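You operate a simulated robot arm through the tools that you are given. There is no shell and no other tool. Be economical: measure what you need, move in short steps, check, and stop when the job is done.

The job below is to be done with a simulated robot arm. You get a single attempt, and the scene is never put back.

TASK
Empty the drip tub into the gully trough and drain the trough.
Fine: the trough is nearly full, so open the purple valve before you tip; tub back, valve shut once the trough has run empty.

Only the result counts: the job must be done as asked and must still hold three seconds after the hand-in. Knocking over, shifting, dropping, spilling or breaking anything else fails it.

THE ROBOT
A 7-joint arm with a two-finger parallel gripper, fixed in place. Base frame: the origin is at the foot of the arm, x ahead of it, y to its left, z up; the work surface is at about z = 640. Readings come in mm, rad, newtons and seconds.
With the tool pointing down near the work surface it reaches from about 120 to 640 mm from the base axis. Its first joint turns from -1.152 to 1.152 rad. Payload 2.4 kg.
Tool frame: the origin (TCP) lies between the finger pads and is the grasp point; the fingertips stand 30 mm ahead of it; z points along the fingers, y is the line along which they close. Largest opening 94 mm; finger width 28, thickness 10; the body of the gripper, 50 by 96 mm, starts 55 mm behind the TCP.
Orientation is told as [roll, pitch, yaw] about the base's x, y, z axes, in that order, counted from this pose: with the fingers straight down and closing along the base's y, the tool's x points along the base's -x, its y along +y and its z along -z.

THE INTERFACE
- The arm moves only by the tool apply_moves. Its argument "rows" is one flat list of numbers, 7 for each row, row after row: the shift along the tool's x, y, z in mm, then the turn, a rotation vector about the tool's x, y, z in rad, then the closure, from 0 (fully open) to 1 (shut). In form: [dx, dy, dz, ax, ay, az, jaw, dx, dy, dz, ax, ay, az, jaw, ...]. A call has 1 to 8 rows; each row is the pose to reach, as a shift and turn from the pose commanded when the call began, along the tool's axes at that moment. Each row takes 0.2 s and may step no farther than 50 mm and 0.15 rad from the row before; otherwise, or with a gripper value out of range, the whole call is refused. A pose out of reach is approached as far as the arm can. The call stops where the force on the tool passes 40 N (or 10 N more than at its start, if that is more) or the arm is blocked; 0.2 s more then pass. Each finger travels about 153 mm/s and halts on what it meets, pressing with about 22 N; the grip force reading is that of the motor and also rises with nothing between the fingers. The clock runs only during rows and for 0.2 s after the last one: add rows that repeat a pose to give the fingers time. The reply holds the time, the measured pose of the TCP, the force on the tool along the base axes, the opening and the grip force, in the units named above and with some noise.
- Cameras (640 x 400 px; columns grow to the right, rows downward): "scene" is fixed at [27.5, 476.6, 1423.9]; the picture's right is [-0.70, -0.71, 0.00], its down [-0.56, 0.55, -0.62] and it looks along [0.44, -0.43, -0.79] (base axes); focal length 347 px, centre (320, 200). "wrist" rides on the gripper at [76, 14, -103] in the tool frame; the picture's right is [-0.18, 0.98, 0.00], its down [-0.75, -0.14, -0.64] and it looks along [-0.63, -0.12, 0.77] (tool axes); focal length 243 px, centre (320, 200). There is no depth. A picture from a camera that has moved, and an enlarged one, comes with that camera's place and axes in the base frame and with its lens. The place of the scene camera against the robot may be out by one fixed shift of up to 18 mm in any direction.
- capture(camera): a new picture of that camera. It takes no simulated time.
- enlarge(camera, box): a new picture of the part [left, top, right, bottom] of that camera's present view, enlarged. It takes no simulated time.
- job_done(): hands the job in; it is judged then, once.

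Go step by step. Nothing tells you positions but the pictures and the camera data: compare them with the known pose of the tool, close in by small moves and look again before you grip or let go. The budget is 120 turns and 84 pictures, counting those below and the enlarged ones. Unless the task says otherwise, let go and move clear before handing in, and close with one line.

The tools are called by a JSON object that holds its "name" and its "arguments". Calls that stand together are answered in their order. apply_moves: Moves the arm, as the interface text tells. Its arguments: {"type":"object","properties":{"rows":{"type":"array"}},"required":["rows"]} The other tools are called the same way: capture (camera) takes a picture; enlarge (camera, box) takes an enlarged picture of a part of a camera's view; job_done () hands the job in.

At the start:

```text
time_s: 0.0
ee_pos: [414.4, -87.5, 938.1]
tool_rot: [0.001, 0.0, 0.001]
wrist_force: [0.4, 0.3, 0.0]
gripper_width: 93.9
finger_force: 0.1
```

scene: 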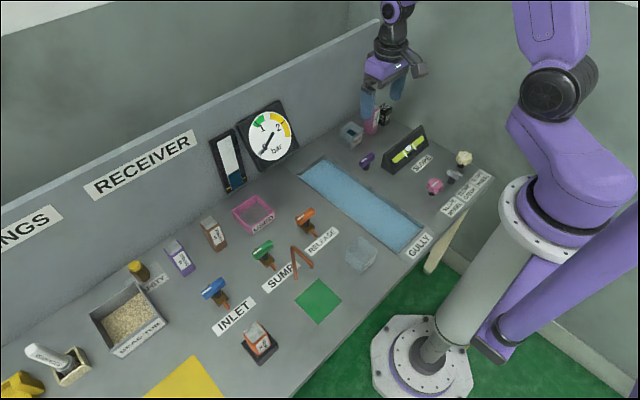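
wrist: 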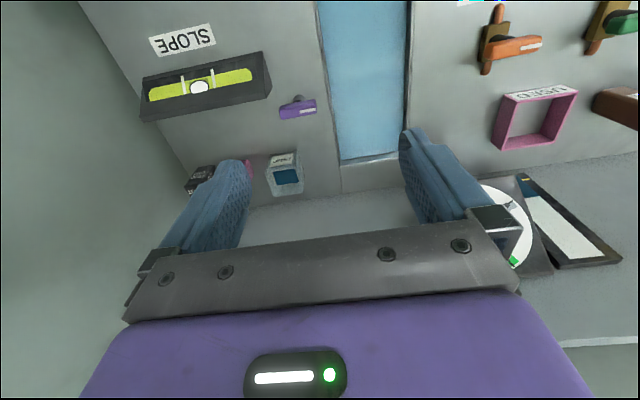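

I see a bench with the gully trough (blue water), a purple valve near its far end, a small tub with a dark blue content beside it and a clear tub near the trough's front end. I'll take a closer look first.

{"name": "enlarge", "arguments": {"camera": "scene", "box": [320, 90, 500, 202]}}

{"name": "enlarge", "arguments": {"camera": "scene", "box": [220, 170, 460, 320]}}

{"name": "enlarge", "arguments": {"camera": "wrist", "box": [130, 0, 450, 200]}}

```text
3.56 times, centred on (410, 146) of scene
camera zoom: at [27.5, 476.6, 1423.9], right [-0.7, -0.71, 0.0], down [-0.56, 0.55, -0.62], along [0.44, -0.43, -0.79], focal length 1233 px, centre (0, 392)
```

zoom: 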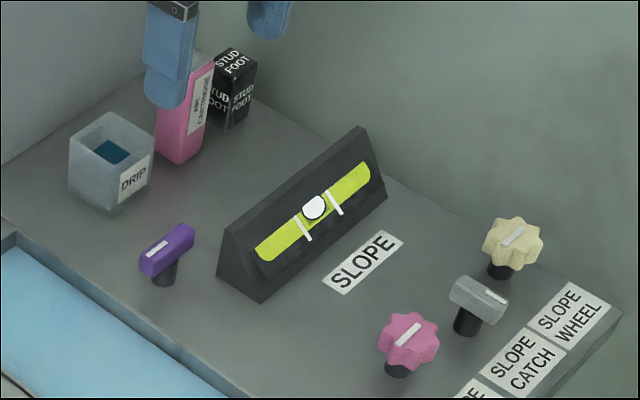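

```text
2.67 times, centred on (340, 245) of scene
camera zoom: at [27.5, 476.6, 1423.9], right [-0.7, -0.71, 0.0], down [-0.56, 0.55, -0.62], along [0.44, -0.43, -0.79], focal length 925 px, centre (267, 80)
```

zoom: 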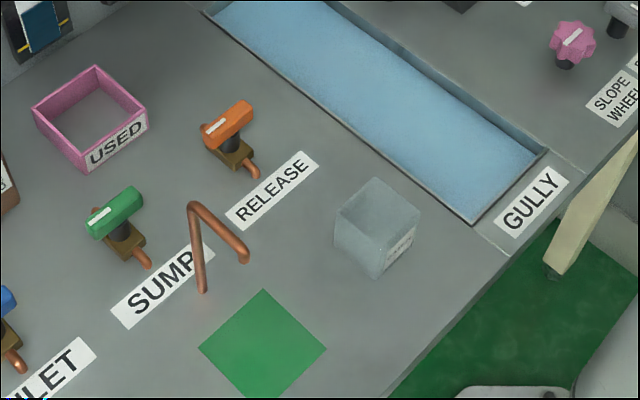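

```text
2.00 times, centred on (290, 100) of wrist
camera zoom: at [337.9, -75.2, 1039.0], right [0.18, 0.98, 0.0], down [0.75, -0.14, 0.64], along [0.63, -0.12, -0.77], focal length 485 px, centre (380, 400)
```

zoom: 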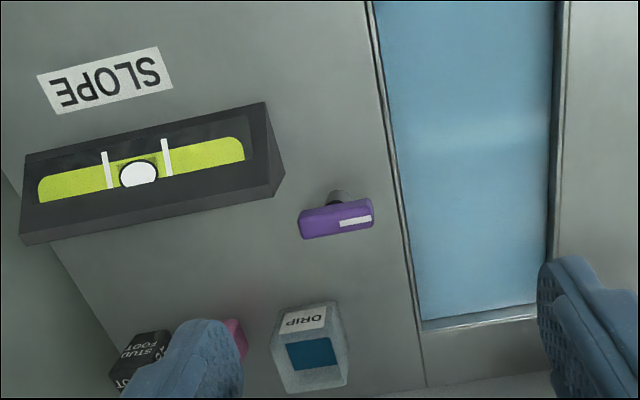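

The drip tub is around (555,-185), the purple valve around (457,-131), and the trough runs along x. I'll move back and lower for a better view.

{"name": "apply_moves", "arguments": {"rows": [40, -20, 30, 0, 0, 0, 0, 80, -42, 60, 0, 0, 0, 0, 110, -50, 90, 0, 0, 0, 0]}}

{"name": "capture", "arguments": {"camera": "wrist"}}

{"name": "enlarge", "arguments": {"camera": "scene", "box": [300, 90, 420, 165]}}

```text
refused: row 1 steps farther than a row can; nothing moved
```

```text
78 pictures are left
camera wrist: at [337.9, -75.2, 1039.0], right [0.18, 0.98, 0.0], down [0.75, -0.14, 0.64], along [0.63, -0.12, -0.77], focal length 243 px, centre (320, 200)
```

wrist: 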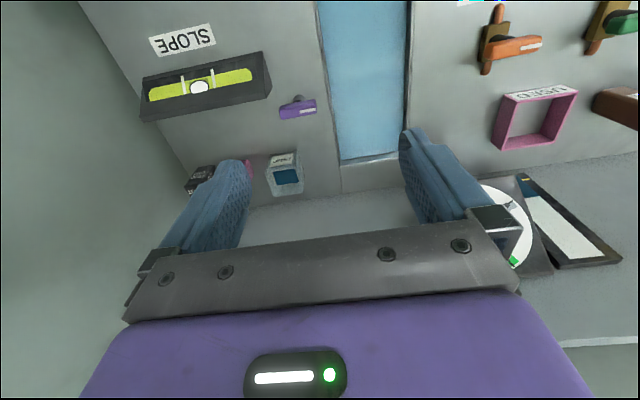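

```text
5.33 times, centred on (360, 128) of scene
camera zoom: at [27.5, 476.6, 1423.9], right [-0.7, -0.71, 0.0], down [-0.56, 0.55, -0.62], along [0.44, -0.43, -0.79], focal length 1849 px, centre (107, 587)
```

zoom: 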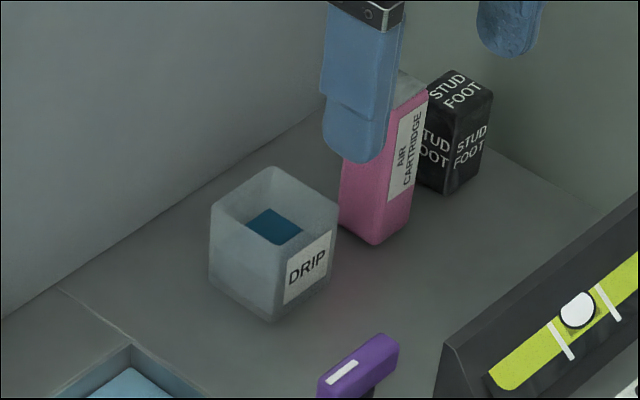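

A row was too long; the layout is clear though. I'll repeat the move with shorter steps.

{"name": "apply_moves", "arguments": {"rows": [30, -15, 25, 0, 0, 0, 0, 60, -30, 50, 0, 0, 0, 0, 90, -45, 75, 0, 0, 0, 0, 110, -50, 100, 0, 0, 0, 0]}}

{"name": "capture", "arguments": {"camera": "wrist"}}

{"name": "capture", "arguments": {"camera": "scene"}}

```text
time_s: 1.0
ee_pos: [306.0, -139.0, 836.5]
tool_rot: [0.0, -0.001, 0.0]
wrist_force: [0.0, -0.5, -0.1]
gripper_width: 93.8
finger_force: 0.0
```

```text
76 pictures are left
camera wrist: at [228.5, -125.5, 938.1], right [0.18, 0.98, 0.0], down [0.75, -0.14, 0.64], along [0.63, -0.12, -0.77], focal length 243 px, centre (320, 200)
```

wrist: 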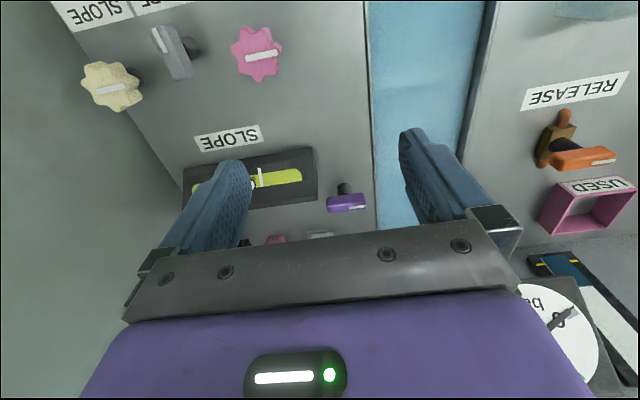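

```text
75 pictures are left
```

scene: 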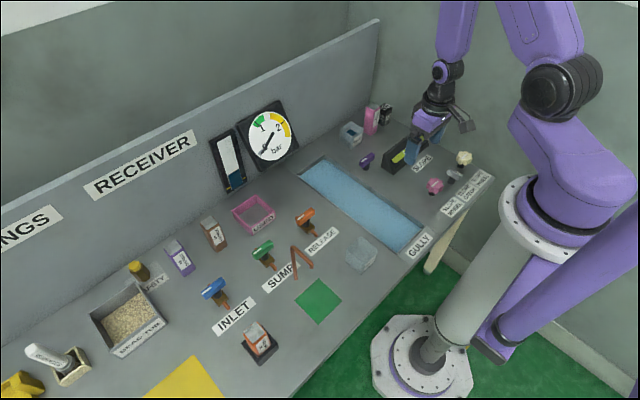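

The labels by the wheels and the valve's details may matter, so I'll read those.

{"name": "enlarge", "arguments": {"camera": "scene", "box": [400, 140, 512, 210]}}

{"name": "enlarge", "arguments": {"camera": "scene", "box": [330, 135, 410, 185]}}

{"name": "enlarge", "arguments": {"camera": "scene", "box": [320, 225, 480, 325]}}

```text
5.71 times, centred on (456, 175) of scene
camera zoom: at [27.5, 476.6, 1423.9], right [-0.7, -0.71, 0.0], down [-0.56, 0.55, -0.62], along [0.44, -0.43, -0.79], focal length 1981 px, centre (-457, 343)
```

zoom: 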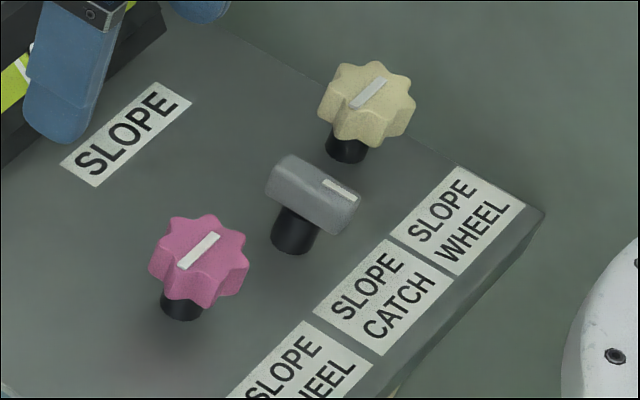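

```text
8.00 times, centred on (370, 160) of scene
camera zoom: at [27.5, 476.6, 1423.9], right [-0.7, -0.71, 0.0], down [-0.56, 0.55, -0.62], along [0.44, -0.43, -0.79], focal length 2774 px, centre (-80, 520)
```

zoom: 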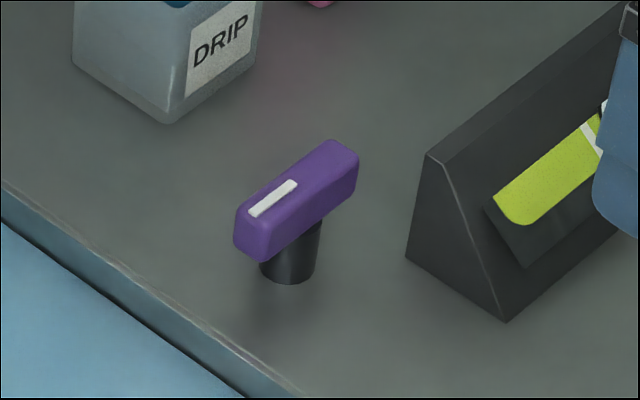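

```text
4.00 times, centred on (400, 275) of scene
camera zoom: at [27.5, 476.6, 1423.9], right [-0.7, -0.71, 0.0], down [-0.56, 0.55, -0.62], along [0.44, -0.43, -0.79], focal length 1387 px, centre (0, -100)
```

zoom: 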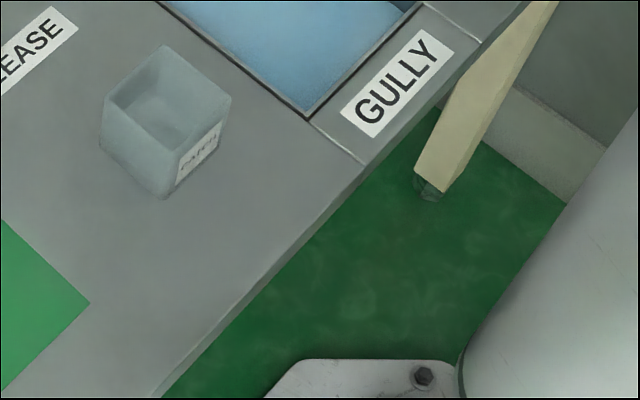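

Handle bar lies along y at about (459,-132), top z≈672. I'll yaw −90° (fingers closing along x) and go above it.

{"name": "apply_moves", "arguments": {"rows": [-19, 1, 0, 0, 0, 0.15, 0.3, -38, 2, 0, 0, 0, 0.3, 0.3, -57, 3, 0, 0, 0, 0.45, 0.3, -76, 4, 0, 0, 0, 0.6, 0.3, -95, 5, 0, 0, 0, 0.75, 0.3, -114, 6, 0, 0, 0, 0.9, 0.3, -133, 7, 0, 0, 0, 1.05, 0.3, -151, 8, 0, 0, 0, 1.2, 0.3]}}

{"name": "apply_moves", "arguments": {"rows": [0, 0, 0, 0, 0, 0.13, 0.3, 0, 0, 20, 0, 0, 0.26, 0.3, 0, 0, 40, 0, 0, 0.371, 0.3]}}

{"name": "capture", "arguments": {"camera": "wrist"}}

{"name": "capture", "arguments": {"camera": "scene"}}

```text
time_s: 2.8
ee_pos: [455.3, -132.2, 840.1]
tool_rot: [0.001, 0.001, -1.204]
wrist_force: [0.1, 0.2, 0.4]
gripper_width: 65.7
finger_force: 0.0
```

```text
time_s: 3.6
ee_pos: [454.6, -131.1, 797.9]
tool_rot: [0.001, -0.001, -1.572]
wrist_force: [-0.9, 0.5, 0.3]
gripper_width: 65.9
finger_force: 0.1
```

```text
71 pictures are left
camera wrist: at [468.3, -56.0, 898.6], right [0.98, -0.19, 0.0], down [-0.14, -0.75, 0.64], along [-0.12, -0.63, -0.77], focal length 243 px, centre (320, 200)
```

wrist: 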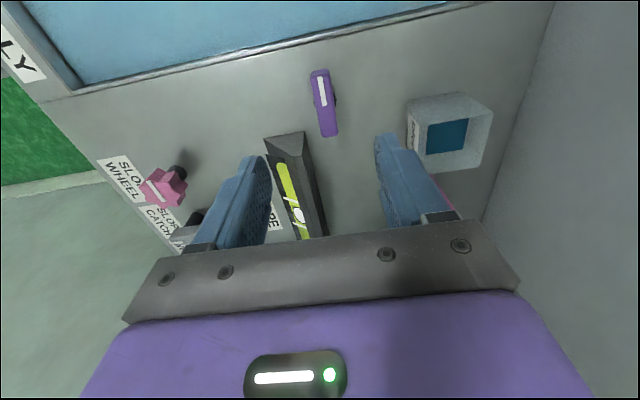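

```text
70 pictures are left
```

scene: 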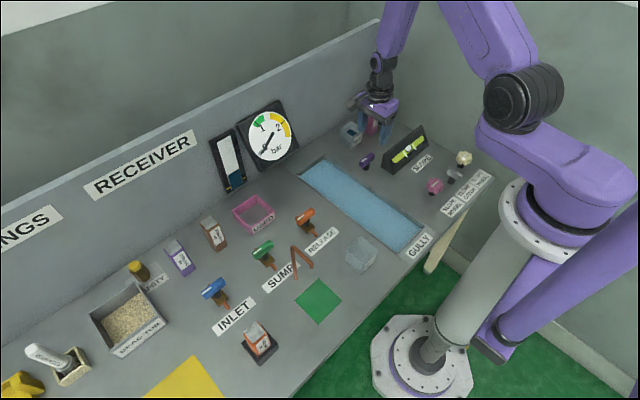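

Handle centre confirmed at (457.5,-131). Descending over it.

{"name": "apply_moves", "arguments": {"rows": [0, 3, 30, 0, 0, 0, 0.4, 0, 3, 60, 0, 0, 0, 0.5, 0, 3, 85, 0, 0, 0, 0.5]}}

{"name": "capture", "arguments": {"camera": "wrist"}}

{"name": "enlarge", "arguments": {"camera": "scene", "box": [320, 120, 416, 180]}}

```text
time_s: 4.4
ee_pos: [461.6, -130.5, 712.3]
tool_rot: [0.0, 0.0, -1.57]
wrist_force: [0.6, -0.4, 0.0]
gripper_width: 46.9
finger_force: 0.0
```

```text
69 pictures are left
camera wrist: at [474.3, -55.4, 814.1], right [0.98, -0.18, 0.0], down [-0.14, -0.75, 0.64], along [-0.12, -0.63, -0.77], focal length 243 px, centre (320, 200)
```

wrist: 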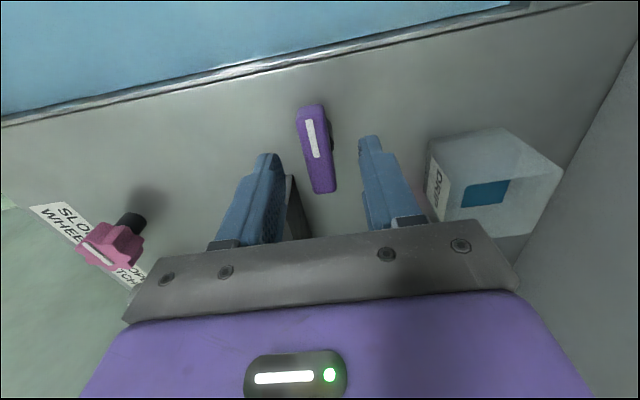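

```text
6.67 times, centred on (368, 150) of scene
camera zoom: at [27.5, 476.6, 1423.9], right [-0.7, -0.71, 0.0], down [-0.56, 0.55, -0.62], along [0.44, -0.43, -0.79], focal length 2311 px, centre (0, 533)
```

zoom: 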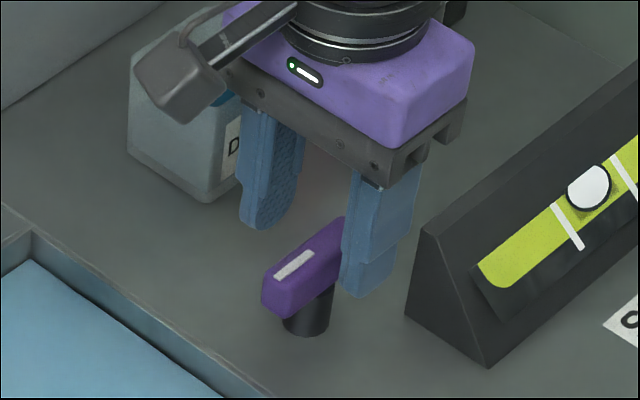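

Aligned well; I'll descend the last 30 mm and close on the bar.

{"name": "apply_moves", "arguments": {"rows": [0, -2, 15, 0, 0, 0, 0.5, 0, -2, 31, 0, 0, 0, 0.5]}}

{"name": "apply_moves", "arguments": {"rows": [0, 0, 0, 0, 0, 0, 0.9, 0, 0, 0, 0, 0, 0, 0.9]}}

{"name": "capture", "arguments": {"camera": "wrist"}}

```text
time_s: 5.0
ee_pos: [456.7, -131.7, 680.3]
tool_rot: [0.001, 0.001, -1.57]
wrist_force: [0.2, -0.7, -0.5]
gripper_width: 47.0
finger_force: 0.1
```

```text
time_s: 5.6
ee_pos: [460.4, -131.7, 680.0]
tool_rot: [0.007, -0.005, -1.569]
wrist_force: [19.7, 1.5, -14.3]
gripper_width: 21.4
finger_force: 45.0
```

```text
67 pictures are left
camera wrist: at [472.3, -56.0, 781.9], right [0.98, -0.18, 0.01], down [-0.14, -0.75, 0.64], along [-0.11, -0.63, -0.77], focal length 243 px, centre (320, 200)
```

wrist: 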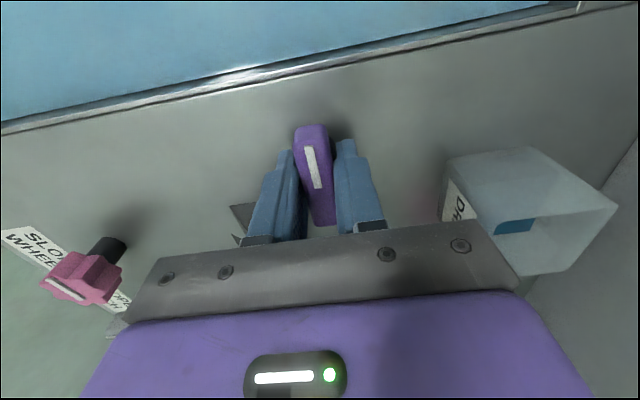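

Gripped, with 20 N side force showing the bar lies a bit farther in +x. I'll shift 3 mm and test a small CCW turn.

{"name": "apply_moves", "arguments": {"rows": [0, 3, 0, 0, 0, 0, 0.9, 0, 3, 0, 0, 0, 0, 0.9]}}

{"name": "apply_moves", "arguments": {"rows": [0, 0, 0, 0, 0, -0.1, 0.9, 0, 0, 0, 0, 0, -0.2, 0.9]}}

{"name": "capture", "arguments": {"camera": "wrist"}}

```text
time_s: 6.2
ee_pos: [460.2, -131.3, 680.6]
tool_rot: [0.0, 0.0, -1.572]
wrist_force: [9.1, -5.4, -1.9]
gripper_width: 21.5
finger_force: 45.0
```

```text
time_s: 6.8
ee_pos: [460.2, -131.5, 680.6]
tool_rot: [0.0, 0.0, -1.373]
wrist_force: [11.9, -10.3, -8.5]
gripper_width: 21.7
finger_force: 45.5
```

```text
66 pictures are left
camera wrist: at [458.0, -55.0, 782.1], right [1.0, 0.01, 0.0], down [0.01, -0.77, 0.64], along [0.01, -0.64, -0.77], focal length 243 px, centre (320, 200)
```

wrist: 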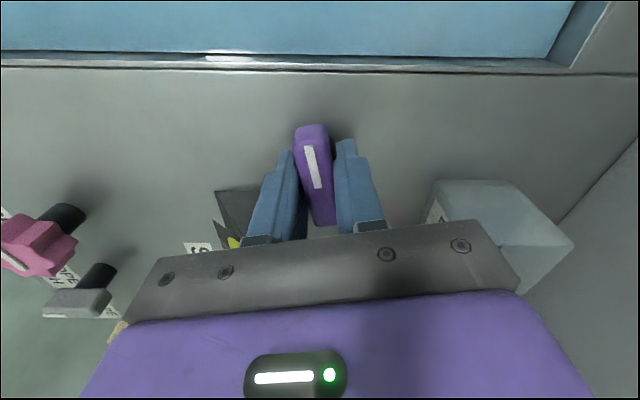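

The handle turns freely with the gripper. Continuing the CCW turn.

{"name": "apply_moves", "arguments": {"rows": [0, 0, 0, 0, 0, -0.15, 0.9, 0, 0, 0, 0, 0, -0.3, 0.9, 0, 0, 0, 0, 0, -0.45, 0.9, 0, 0, 0, 0, 0, -0.6, 0.9]}}

{"name": "capture", "arguments": {"camera": "wrist"}}

{"name": "capture", "arguments": {"camera": "scene"}}

```text
time_s: 7.8
ee_pos: [461.9, -130.6, 681.1]
tool_rot: [0.0, -0.002, -0.769]
wrist_force: [11.8, -15.5, -17.4]
gripper_width: 21.4
finger_force: 45.2
```

```text
65 pictures are left
camera wrist: at [414.8, -68.8, 782.0], right [0.82, 0.58, 0.0], down [0.44, -0.63, 0.64], along [0.37, -0.52, -0.77], focal length 243 px, centre (320, 200)
```

wrist: 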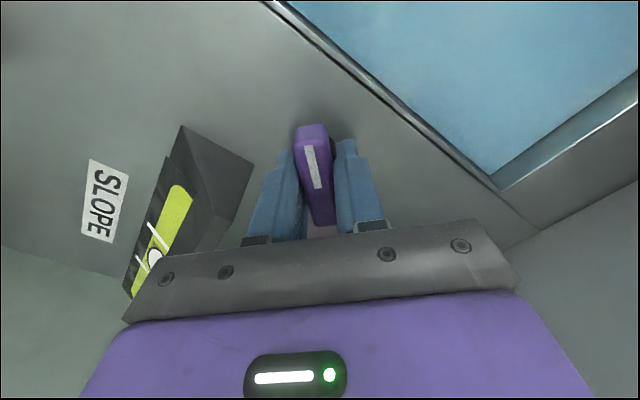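

```text
64 pictures are left
```

scene: 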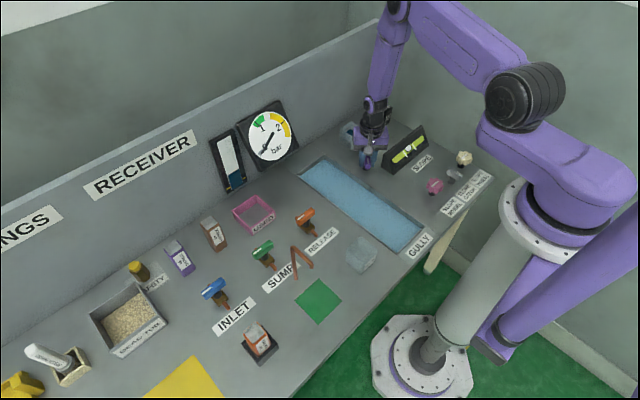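

Turning still works at 45°; I'll relieve the side load slightly and carry on to 90°.

{"name": "apply_moves", "arguments": {"rows": [-2, 0, 1, 0, 0, -0.1, 0.9, -2, 0, 1, 0, 0, -0.25, 0.9, -2, 0, 1, 0, 0, -0.4, 0.9, -2, 0, 1, 0, 0, -0.55, 0.9]}}

{"name": "capture", "arguments": {"camera": "wrist"}}

{"name": "enlarge", "arguments": {"camera": "scene", "box": [280, 120, 472, 270]}}

```text
time_s: 8.8
ee_pos: [461.7, -130.3, 680.3]
tool_rot: [0.0, 0.004, -0.216]
wrist_force: [1.4, 6.6, -0.5]
gripper_width: 21.2
finger_force: 44.8
```

```text
63 pictures are left
camera wrist: at [389.1, -101.4, 782.4], right [0.39, 0.92, 0.0], down [0.71, -0.3, 0.64], along [0.59, -0.25, -0.77], focal length 243 px, centre (320, 200)
```

wrist: 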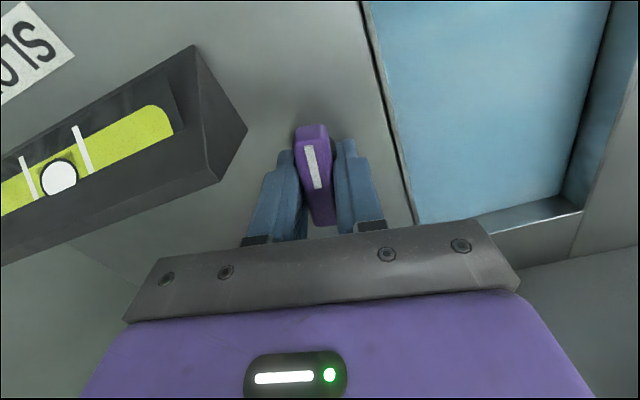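

```text
2.67 times, centred on (376, 195) of scene
camera zoom: at [27.6, 476.7, 1423.9], right [-0.7, -0.71, 0.0], down [-0.56, 0.55, -0.62], along [0.44, -0.43, -0.79], focal length 925 px, centre (171, 213)
```

zoom: 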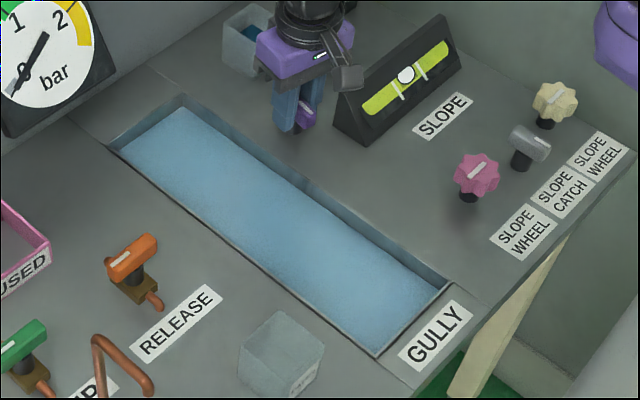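

The water level is dropping, so this direction opens the valve. I'll finish the quarter turn.

{"name": "apply_moves", "arguments": {"rows": [0, 0, 0, 0, 0, -0.1, 0.9, 0, 0, 0, 0, 0, -0.2, 0.9]}}

{"name": "enlarge", "arguments": {"camera": "scene", "box": [280, 120, 472, 270]}}

```text
time_s: 9.4
ee_pos: [461.4, -130.5, 681.6]
tool_rot: [-0.002, 0.003, -0.016]
wrist_force: [1.3, 19.2, 7.4]
gripper_width: 21.6
finger_force: 45.1
```

```text
2.67 times, centred on (376, 195) of scene
camera zoom: at [27.5, 477.0, 1423.8], right [-0.7, -0.71, 0.0], down [-0.56, 0.55, -0.62], along [0.44, -0.43, -0.79], focal length 925 px, centre (171, 213)
```

zoom: 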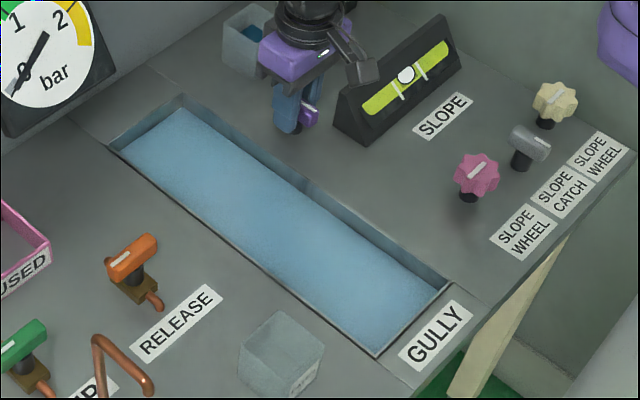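

The valve is at about 90°. Releasing and rising clear.

{"name": "apply_moves", "arguments": {"rows": [0, 1, 0, 0, 0, 0, 0.5, 0, 1, 0, 0, 0, 0, 0.5, 0, 0, -30, 0, 0, 0, 0.5, 0, 0, -70, 0, 0, 0, 0.3, 20, 0, -115, 0, 0, 0, 0.2]}}

{"name": "capture", "arguments": {"camera": "wrist"}}

{"name": "enlarge", "arguments": {"camera": "scene", "box": [280, 120, 472, 270]}}

```text
time_s: 10.6
ee_pos: [439.7, -133.7, 796.7]
tool_rot: [0.0, 0.001, -0.022]
wrist_force: [0.1, 0.7, -0.6]
gripper_width: 75.0
finger_force: 0.1
```

```text
60 pictures are left
camera wrist: at [363.5, -118.7, 898.1], right [0.2, 0.98, 0.0], down [0.75, -0.16, 0.64], along [0.63, -0.13, -0.77], focal length 243 px, centre (320, 200)
```

wrist: 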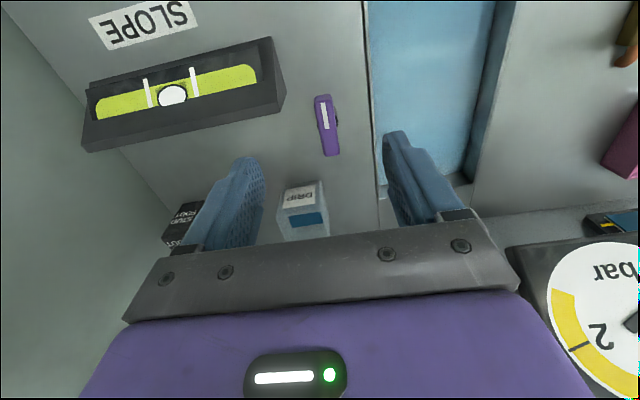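

```text
2.67 times, centred on (376, 195) of scene
camera zoom: at [27.5, 476.6, 1423.9], right [-0.7, -0.71, 0.0], down [-0.56, 0.55, -0.62], along [0.44, -0.43, -0.79], focal length 925 px, centre (171, 213)
```

zoom: 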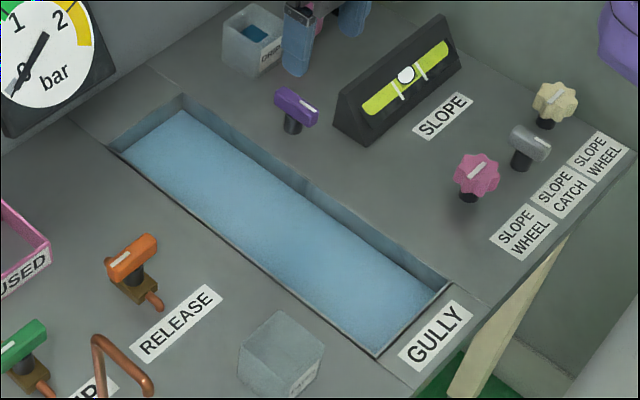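

The trough is draining. Now a close look at the drip tub for its position.

{"name": "enlarge", "arguments": {"camera": "wrist", "box": [240, 160, 368, 240]}}

{"name": "enlarge", "arguments": {"camera": "scene", "box": [325, 110, 389, 150]}}

```text
5.00 times, centred on (304, 200) of wrist
camera zoom: at [363.5, -118.7, 898.1], right [0.2, 0.98, 0.0], down [0.75, -0.16, 0.64], along [0.63, -0.13, -0.77], focal length 1213 px, centre (400, 200)
```

zoom: 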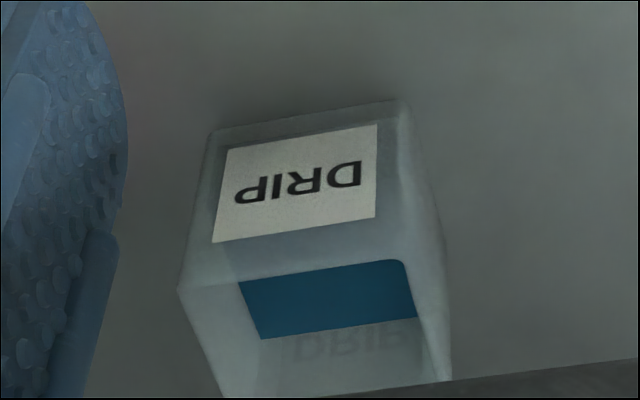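

```text
10.00 times, centred on (357, 130) of scene
camera zoom: at [27.5, 476.6, 1423.9], right [-0.7, -0.71, 0.0], down [-0.56, 0.55, -0.62], along [0.44, -0.43, -0.79], focal length 3467 px, centre (-50, 900)
```

zoom: 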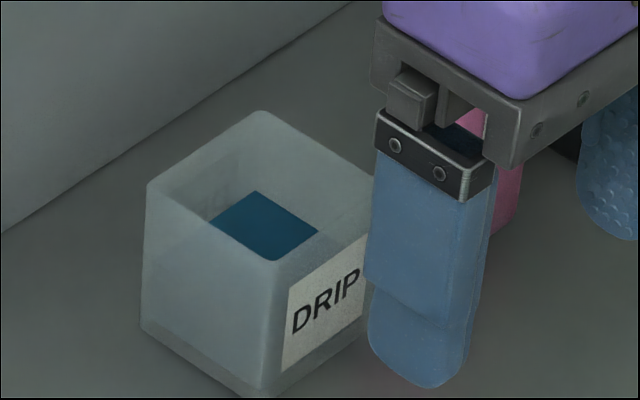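

Tub footprint ≈ 52 mm square centred near (568,-181), rim z≈699. Moving above it with the jaws fully open.

{"name": "apply_moves", "arguments": {"rows": [-35, -12, 0, 0, 0, -0.02, 0, -70, -24, 0, 0, 0, -0.02, 0, -105, -36, 0, 0, 0, -0.02, 0, -127, -44, 0, 0, 0, -0.02, 0, -127, -44, 30, 0, 0, -0.02, 0]}}

{"name": "capture", "arguments": {"camera": "wrist"}}

{"name": "enlarge", "arguments": {"camera": "scene", "box": [320, 85, 416, 145]}}

```text
time_s: 11.8
ee_pos: [568.6, -175.9, 763.5]
tool_rot: [0.002, 0.0, -0.002]
wrist_force: [-0.3, -0.8, -0.1]
gripper_width: 94.0
finger_force: 0.0
```

```text
56 pictures are left
camera wrist: at [490.7, -163.2, 863.9], right [0.19, 0.98, 0.0], down [0.75, -0.14, 0.64], along [0.63, -0.12, -0.77], focal length 243 px, centre (320, 200)
```

wrist: 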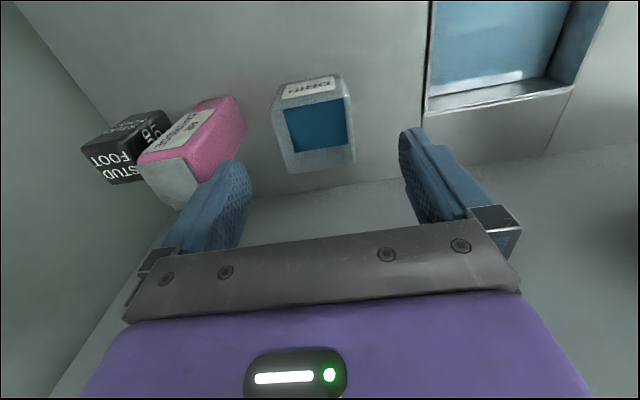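

```text
6.67 times, centred on (368, 115) of scene
camera zoom: at [27.5, 476.6, 1423.9], right [-0.7, -0.71, 0.0], down [-0.56, 0.55, -0.62], along [0.44, -0.43, -0.79], focal length 2311 px, centre (0, 767)
```

zoom: 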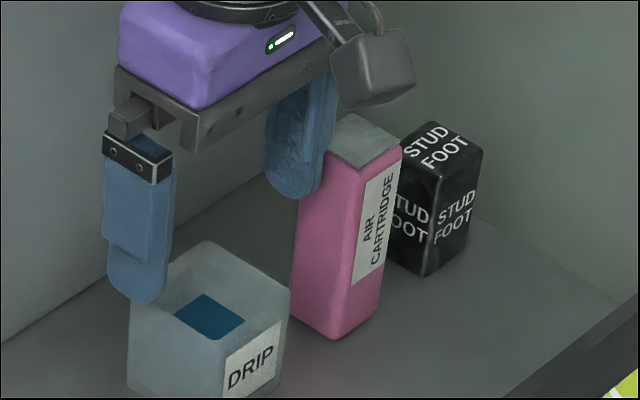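

Tub centre confirmed at (567,-181.5); cartridge face is at y≈-250, so I'll narrow the jaws slightly and descend centred.

{"name": "apply_moves", "arguments": {"rows": [1, -5.5, 0, 0, 0, 0, 0.13, 1, -5.5, 30, 0, 0, 0, 0.15, 1, -5.5, 55, 0, 0, 0, 0.15]}}

{"name": "capture", "arguments": {"camera": "wrist"}}

{"name": "enlarge", "arguments": {"camera": "scene", "box": [320, 95, 416, 155]}}

```text
time_s: 12.6
ee_pos: [565.6, -183.8, 709.4]
tool_rot: [0.0, 0.0, -0.002]
wrist_force: [-0.6, 0.0, -0.6]
gripper_width: 79.8
finger_force: 0.1
```

```text
54 pictures are left
camera wrist: at [490.4, -170.1, 810.9], right [0.18, 0.98, 0.0], down [0.75, -0.14, 0.64], along [0.63, -0.12, -0.77], focal length 243 px, centre (320, 200)
```

wrist: 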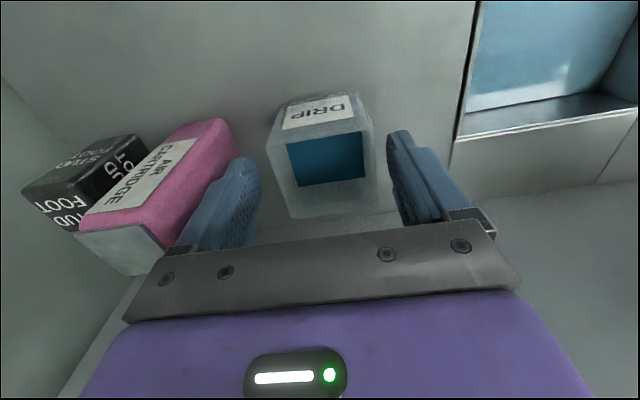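

```text
6.67 times, centred on (368, 125) of scene
camera zoom: at [27.5, 476.6, 1423.9], right [-0.7, -0.71, 0.0], down [-0.56, 0.55, -0.62], along [0.44, -0.43, -0.79], focal length 2311 px, centre (0, 700)
```

zoom: 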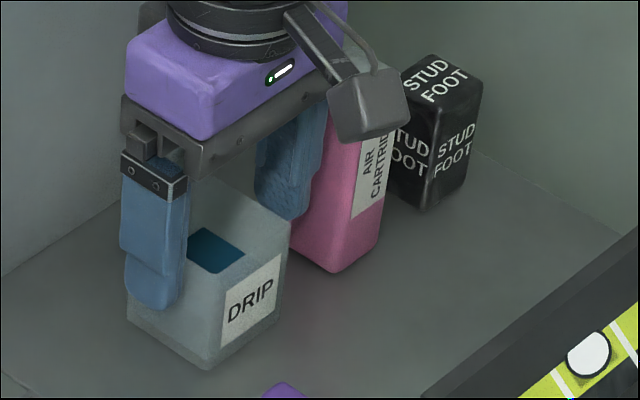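

The fingers straddle the tub. Descending 28 mm and closing.

{"name": "apply_moves", "arguments": {"rows": [0, 1, 14, 0, 0, 0, 0.15, 0, 1, 28, 0, 0, 0, 0.15]}}

{"name": "apply_moves", "arguments": {"rows": [0, 0, 0, 0, 0, 0, 0.25, 0, 0, 0, 0, 0, 0, 0.35, 0, 0, 0, 0, 0, 0, 0.45, 0, 0, 0, 0, 0, 0, 0.55, 0, 0, 0, 0, 0, 0, 0.55]}}

{"name": "capture", "arguments": {"camera": "wrist"}}

{"name": "capture", "arguments": {"camera": "scene"}}

```text
time_s: 13.2
ee_pos: [569.3, -183.0, 684.5]
tool_rot: [-0.002, 0.0, -0.001]
wrist_force: [-0.3, 0.1, 0.3]
gripper_width: 80.1
finger_force: 0.1
```

```text
time_s: 14.4
ee_pos: [568.5, -182.2, 683.4]
tool_rot: [-0.001, -0.002, -0.003]
wrist_force: [0.2, 0.5, -0.2]
gripper_width: 60.0
finger_force: 22.0
```

```text
52 pictures are left
camera wrist: at [490.7, -169.1, 784.9], right [0.18, 0.98, 0.0], down [0.75, -0.14, 0.64], along [0.63, -0.12, -0.77], focal length 243 px, centre (320, 200)
```

wrist: 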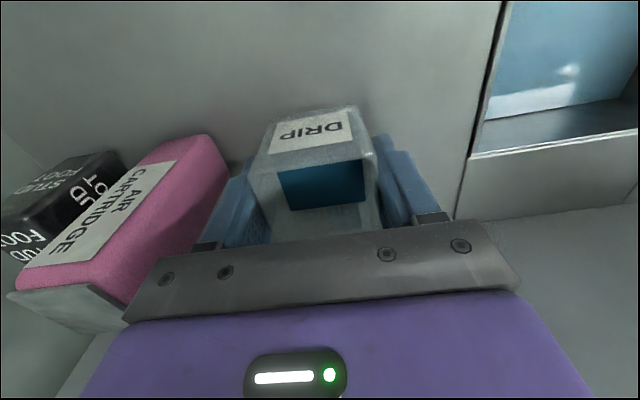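

```text
51 pictures are left
```

scene: 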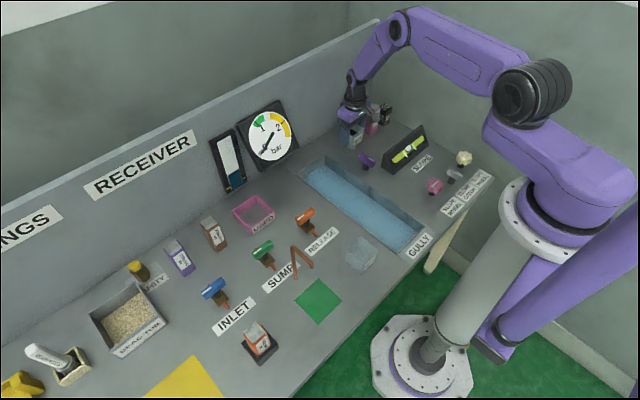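

Tub held (60 mm wide) at TCP ≈ (568,-182,683). Lifting slowly and level.

{"name": "apply_moves", "arguments": {"rows": [0, 0, -3, 0, 0, 0, 0.6, 0, 0, -10, 0, 0, 0, 0.6, 0, 0, -22, 0, 0, 0, 0.6, 0, 0, -37, 0, 0, 0, 0.6, 0, 0, -54, 0, 0, 0, 0.6, 0, 0, -72, 0, 0, 0, 0.6, 0, 0, -88, 0, 0, 0, 0.6, 0, 0, -98, 0, 0, 0, 0.6]}}

{"name": "capture", "arguments": {"camera": "scene"}}

```text
time_s: 16.2
ee_pos: [565.1, -180.2, 781.2]
tool_rot: [0.0, 0.002, 0.0]
wrist_force: [0.1, -0.1, -0.8]
gripper_width: 60.0
finger_force: 21.9
```

```text
50 pictures are left
```

scene: 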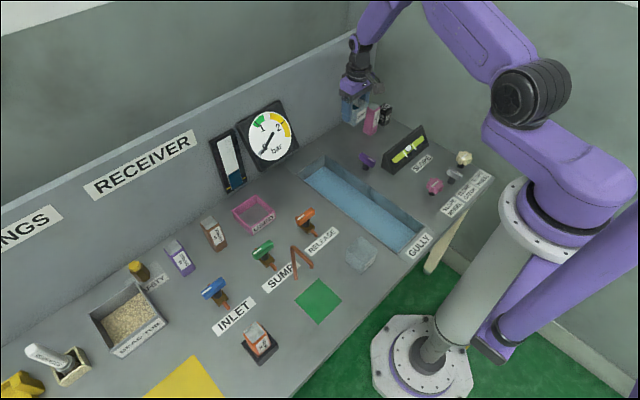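

The tub is up. Carrying it level over the trough to about (440,-27).

{"name": "apply_moves", "arguments": {"rows": [6, 8, 0, 0, 0, 0, 0.6, 20, 25, 0, 0, 0, 0, 0.6, 38, 47, 0, 0, 0, 0, 0.6, 58, 71, 0, 0, 0, 0, 0.6, 78, 96, 0, 0, 0, 0, 0.6, 98, 120, 0, 0, 0, 0, 0.6, 115, 141, 0, 0, 0, 0, 0.6, 126, 154, 0, 0, 0, 0, 0.6]}}

{"name": "capture", "arguments": {"camera": "scene"}}

{"name": "capture", "arguments": {"camera": "wrist"}}

```text
time_s: 18.0
ee_pos: [438.3, -28.7, 781.3]
tool_rot: [0.0, -0.001, -0.002]
wrist_force: [-0.1, 0.2, 0.2]
gripper_width: 60.0
finger_force: 21.9
```

```text
49 pictures are left
```

scene: 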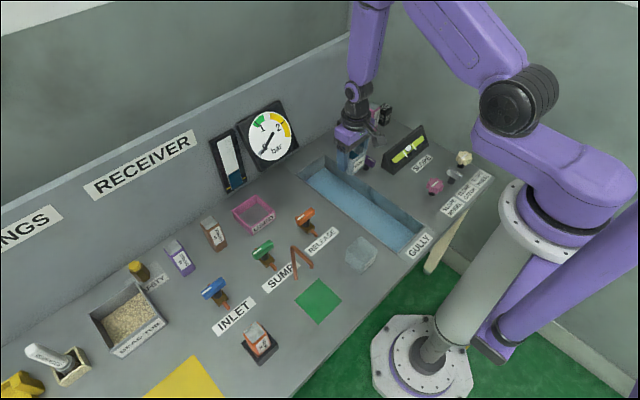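

```text
48 pictures are left
camera wrist: at [361.5, -15.2, 882.3], right [0.18, 0.98, 0.0], down [0.75, -0.14, 0.64], along [0.63, -0.12, -0.77], focal length 243 px, centre (320, 200)
```

wrist: 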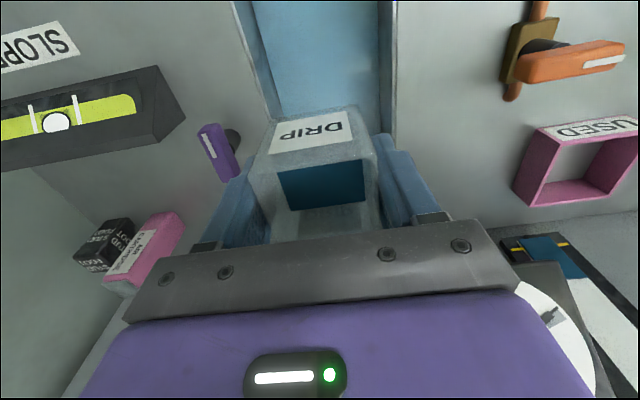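

Centred over the trough. I'll raise 30 mm while tilting the tub's mouth toward the base (along the trough axis), in stages.

{"name": "apply_moves", "arguments": {"rows": [0, 0, -10, 0, -0.08, 0, 0.6, 0, 0, -20, 0, -0.16, 0, 0.6, 0, 0, -30, 0, -0.26, 0, 0.6, 0, 0, -30, 0, -0.36, 0, 0.6, 0, 0, -30, 0, -0.46, 0, 0.6, 0, 0, -30, 0, -0.56, 0, 0.6, 0, 0, -30, 0, -0.66, 0, 0.6]}}

{"name": "enlarge", "arguments": {"camera": "scene", "box": [280, 80, 472, 200]}}

{"name": "capture", "arguments": {"camera": "wrist"}}

```text
time_s: 19.6
ee_pos: [440.3, -27.7, 811.0]
tool_rot: [0.001, -0.662, -0.001]
wrist_force: [0.5, 0.6, -1.5]
gripper_width: 59.8
finger_force: 22.2
```

```text
3.33 times, centred on (376, 140) of scene
camera zoom: at [27.5, 476.6, 1423.9], right [-0.7, -0.71, 0.0], down [-0.56, 0.55, -0.62], along [0.44, -0.43, -0.79], focal length 1156 px, centre (133, 400)
```

zoom: 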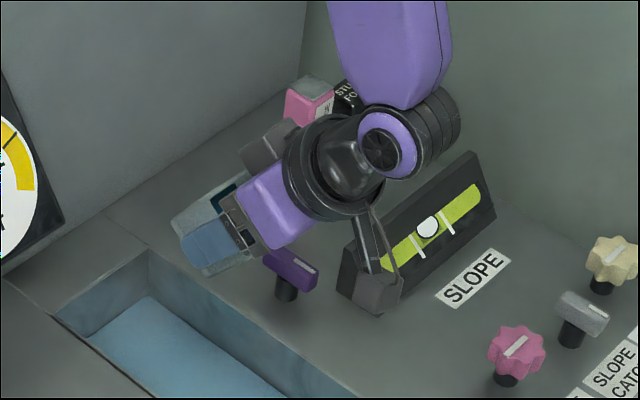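

```text
46 pictures are left
camera wrist: at [316.3, -14.8, 844.0], right [0.15, 0.98, 0.11], down [0.2, -0.14, 0.97], along [0.97, -0.12, -0.22], focal length 243 px, centre (320, 200)
```

wrist: 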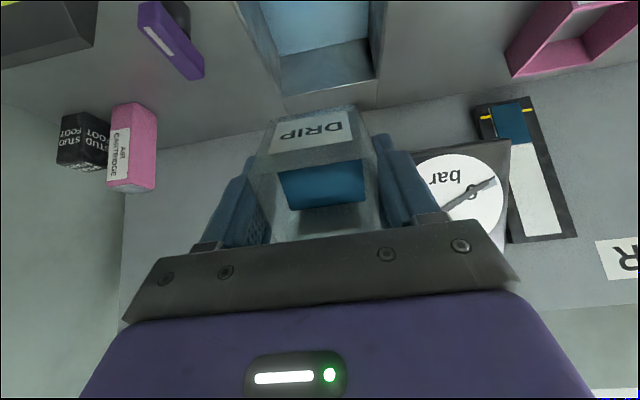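

Tilted 38° and no spill yet; continuing the tilt.

{"name": "apply_moves", "arguments": {"rows": [0, 0, 0, 0, -0.1, 0, 0.6, 0, 0, 0, 0, -0.2, 0, 0.6, 0, 0, 0, 0, -0.3, 0, 0.6, 0, 0, 0, 0, -0.4, 0, 0.6, 0, 0, 0, 0, -0.5, 0, 0.6, 0, 0, 0, 0, -0.6, 0, 0.6]}}

{"name": "enlarge", "arguments": {"camera": "scene", "box": [280, 80, 472, 200]}}

{"name": "capture", "arguments": {"camera": "wrist"}}

```text
time_s: 21.0
ee_pos: [440.7, -27.7, 811.4]
tool_rot: [0.001, -1.261, -0.002]
wrist_force: [0.5, 0.6, -0.7]
gripper_width: 59.9
finger_force: 22.3
```

```text
3.33 times, centred on (376, 140) of scene
camera zoom: at [27.6, 476.6, 1423.9], right [-0.7, -0.71, 0.0], down [-0.56, 0.55, -0.62], along [0.44, -0.43, -0.79], focal length 1156 px, centre (133, 400)
```

zoom: 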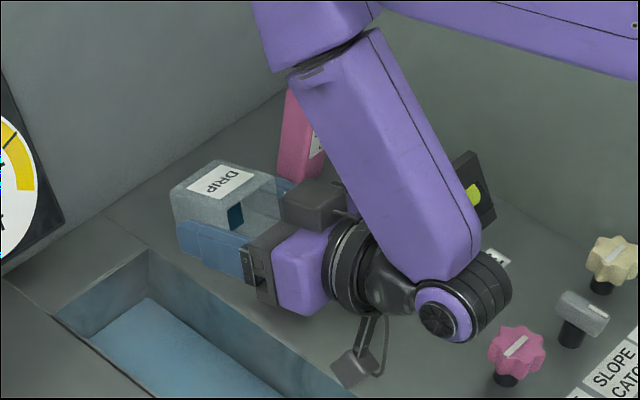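

```text
44 pictures are left
camera wrist: at [319.0, -14.4, 768.1], right [0.06, 0.98, 0.18], down [-0.38, -0.14, 0.91], along [0.92, -0.12, 0.37], focal length 243 px, centre (320, 200)
```

wrist: 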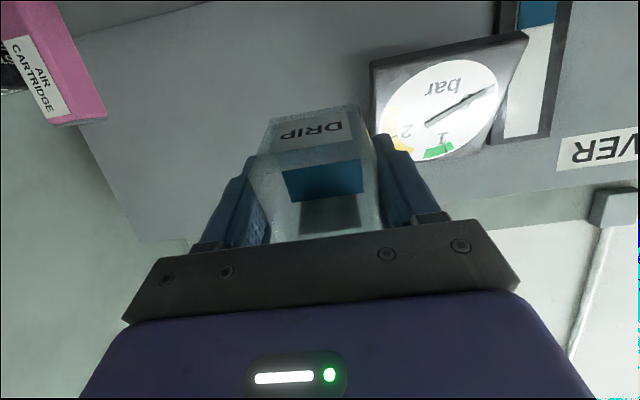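

At 72° the water still seems in the tub. I'll keep tilting past horizontal and watch.

{"name": "apply_moves", "arguments": {"rows": [0, 0, 0, 0, -0.1, 0, 0.6, 0, 0, 0, 0, -0.2, 0, 0.6, 0, 0, 0, 0, -0.3, 0, 0.6, 0, 0, 0, 0, -0.4, 0, 0.6]}}

{"name": "enlarge", "arguments": {"camera": "scene", "box": [280, 80, 472, 200]}}

{"name": "capture", "arguments": {"camera": "wrist"}}

```text
time_s: 22.0
ee_pos: [442.3, -28.6, 810.9]
tool_rot: [3.137, -1.48, -3.142]
wrist_force: [0.2, 0.2, -0.2]
gripper_width: 59.8
finger_force: 22.0
```

```text
3.33 times, centred on (376, 140) of scene
camera zoom: at [27.5, 476.6, 1423.9], right [-0.7, -0.71, 0.0], down [-0.56, 0.55, -0.62], along [0.44, -0.43, -0.79], focal length 1156 px, centre (133, 400)
```

zoom: 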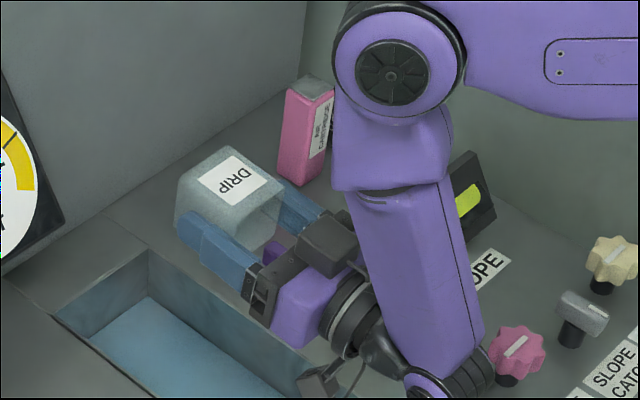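

```text
42 pictures are left
camera wrist: at [344.8, -15.2, 725.0], right [-0.01, 0.98, 0.18], down [-0.71, -0.14, 0.69], along [0.71, -0.12, 0.7], focal length 243 px, centre (320, 200)
```

wrist: 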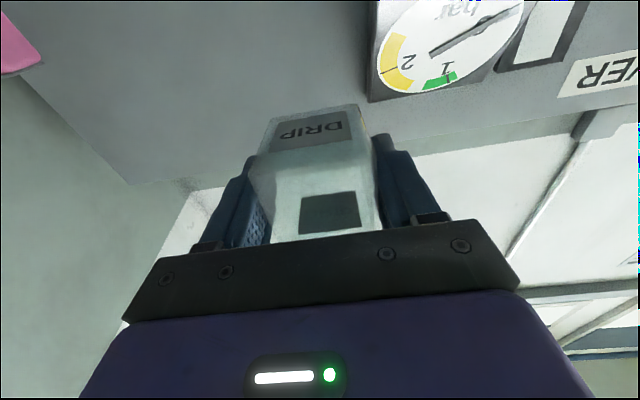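

The blue is gone from the tub. I'll tilt slightly more and hold to be sure, then return upright.

{"name": "apply_moves", "arguments": {"rows": [0, 0, 0, 0, -0.1, 0, 0.6, 0, 0, 0, 0, -0.2, 0, 0.6, 0, 0, 0, 0, -0.2, 0, 0.6, 0, 0, 0, 0, -0.2, 0, 0.6]}}

{"name": "enlarge", "arguments": {"camera": "wrist", "box": [220, 90, 412, 210]}}

{"name": "capture", "arguments": {"camera": "scene"}}

```text
time_s: 23.0
ee_pos: [473.8, -6.5, 796.3]
tool_rot: [-3.142, -1.282, 3.14]
wrist_force: [-0.3, -0.7, -0.5]
gripper_width: 59.8
finger_force: 22.6
out of reach, approached as far as the arm can: row 1, 2, 3, 4
```

```text
3.33 times, centred on (316, 150) of wrist
camera zoom: at [395.5, 7.4, 693.3], right [-0.05, 0.98, 0.18], down [-0.83, -0.14, 0.54], along [0.56, -0.12, 0.82], focal length 809 px, centre (333, 367)
```

zoom: 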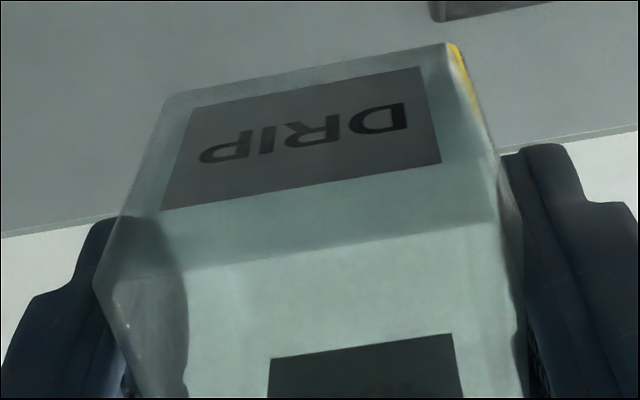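

```text
40 pictures are left
```

scene: 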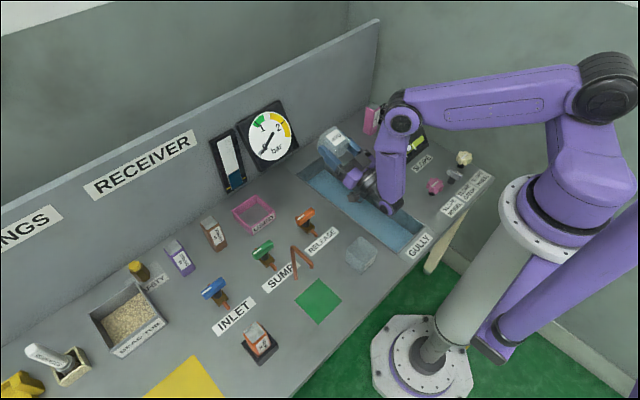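

The tub is empty. Tilting back upright in stages.

{"name": "apply_moves", "arguments": {"rows": [0, 0, 0, 0, 0.1, 0, 0.6, 0, 0, 0, 0, 0.22, 0, 0.6, 0, 0, 0, 0, 0.34, 0, 0.6, 0, 0, 0, 0, 0.46, 0, 0.6, 0, 0, 0, 0, 0.58, 0, 0.6, 0, 0, 0, 0, 0.7, 0, 0.6, 0, 0, 0, 0, 0.82, 0, 0.6, 0, 0, 0, 0, 0.94, 0, 0.6]}}

{"name": "apply_moves", "arguments": {"rows": [0, 0, 0, 0, 0.12, 0, 0.6, 0, 0, 0, 0, 0.24, 0, 0.6, 0, 0, 0, 0, 0.36, 0, 0.6, 0, 0, 0, 0, 0.48, 0, 0.6, 0, 0, 0, 0, 0.6, 0, 0.6, 0, 0, 0, 0, 0.72, 0, 0.6, 0, 0, 0, 0, 0.84, 0, 0.6, 0, 0, 0, 0, 0.92, 0, 0.6]}}

{"name": "capture", "arguments": {"camera": "wrist"}}

{"name": "enlarge", "arguments": {"camera": "scene", "box": [260, 110, 480, 270]}}

```text
time_s: 24.8
ee_pos: [471.8, -4.8, 796.7]
tool_rot: [-0.001, -0.918, 0.0]
wrist_force: [-0.3, 0.8, -0.5]
gripper_width: 59.9
finger_force: 22.1
```

```text
time_s: 26.6
ee_pos: [469.0, -2.8, 795.8]
tool_rot: [-0.003, -0.002, 0.004]
wrist_force: [-0.4, 1.9, -1.2]
gripper_width: 59.8
finger_force: 22.2
out of reach, approached as far as the arm can: row 7
```

```text
39 pictures are left
camera wrist: at [391.4, 9.1, 896.4], right [0.18, 0.98, 0.0], down [0.75, -0.14, 0.64], along [0.63, -0.12, -0.77], focal length 243 px, centre (320, 200)
```

wrist: 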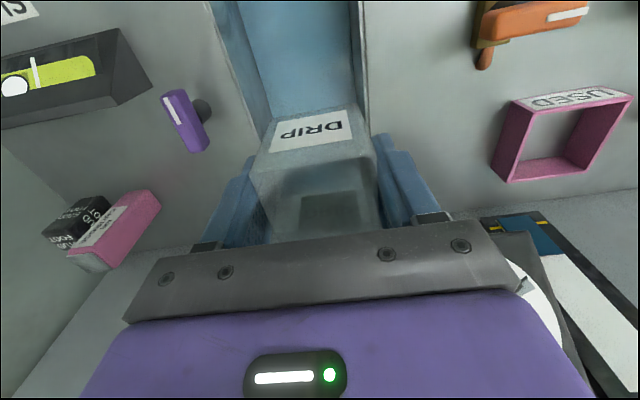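

```text
2.50 times, centred on (370, 190) of scene
camera zoom: at [27.3, 476.9, 1423.9], right [-0.7, -0.71, 0.0], down [-0.56, 0.55, -0.62], along [0.44, -0.43, -0.79], focal length 867 px, centre (195, 225)
```

zoom: 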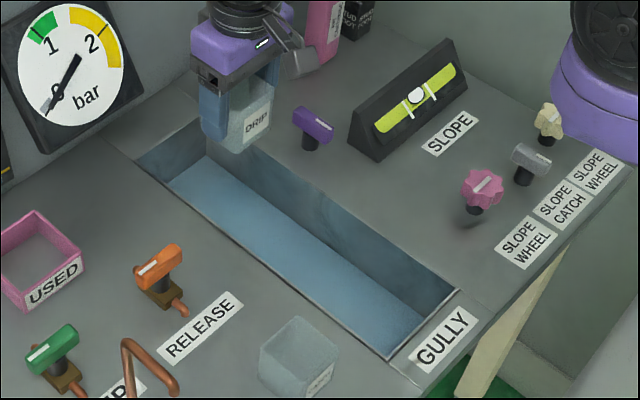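

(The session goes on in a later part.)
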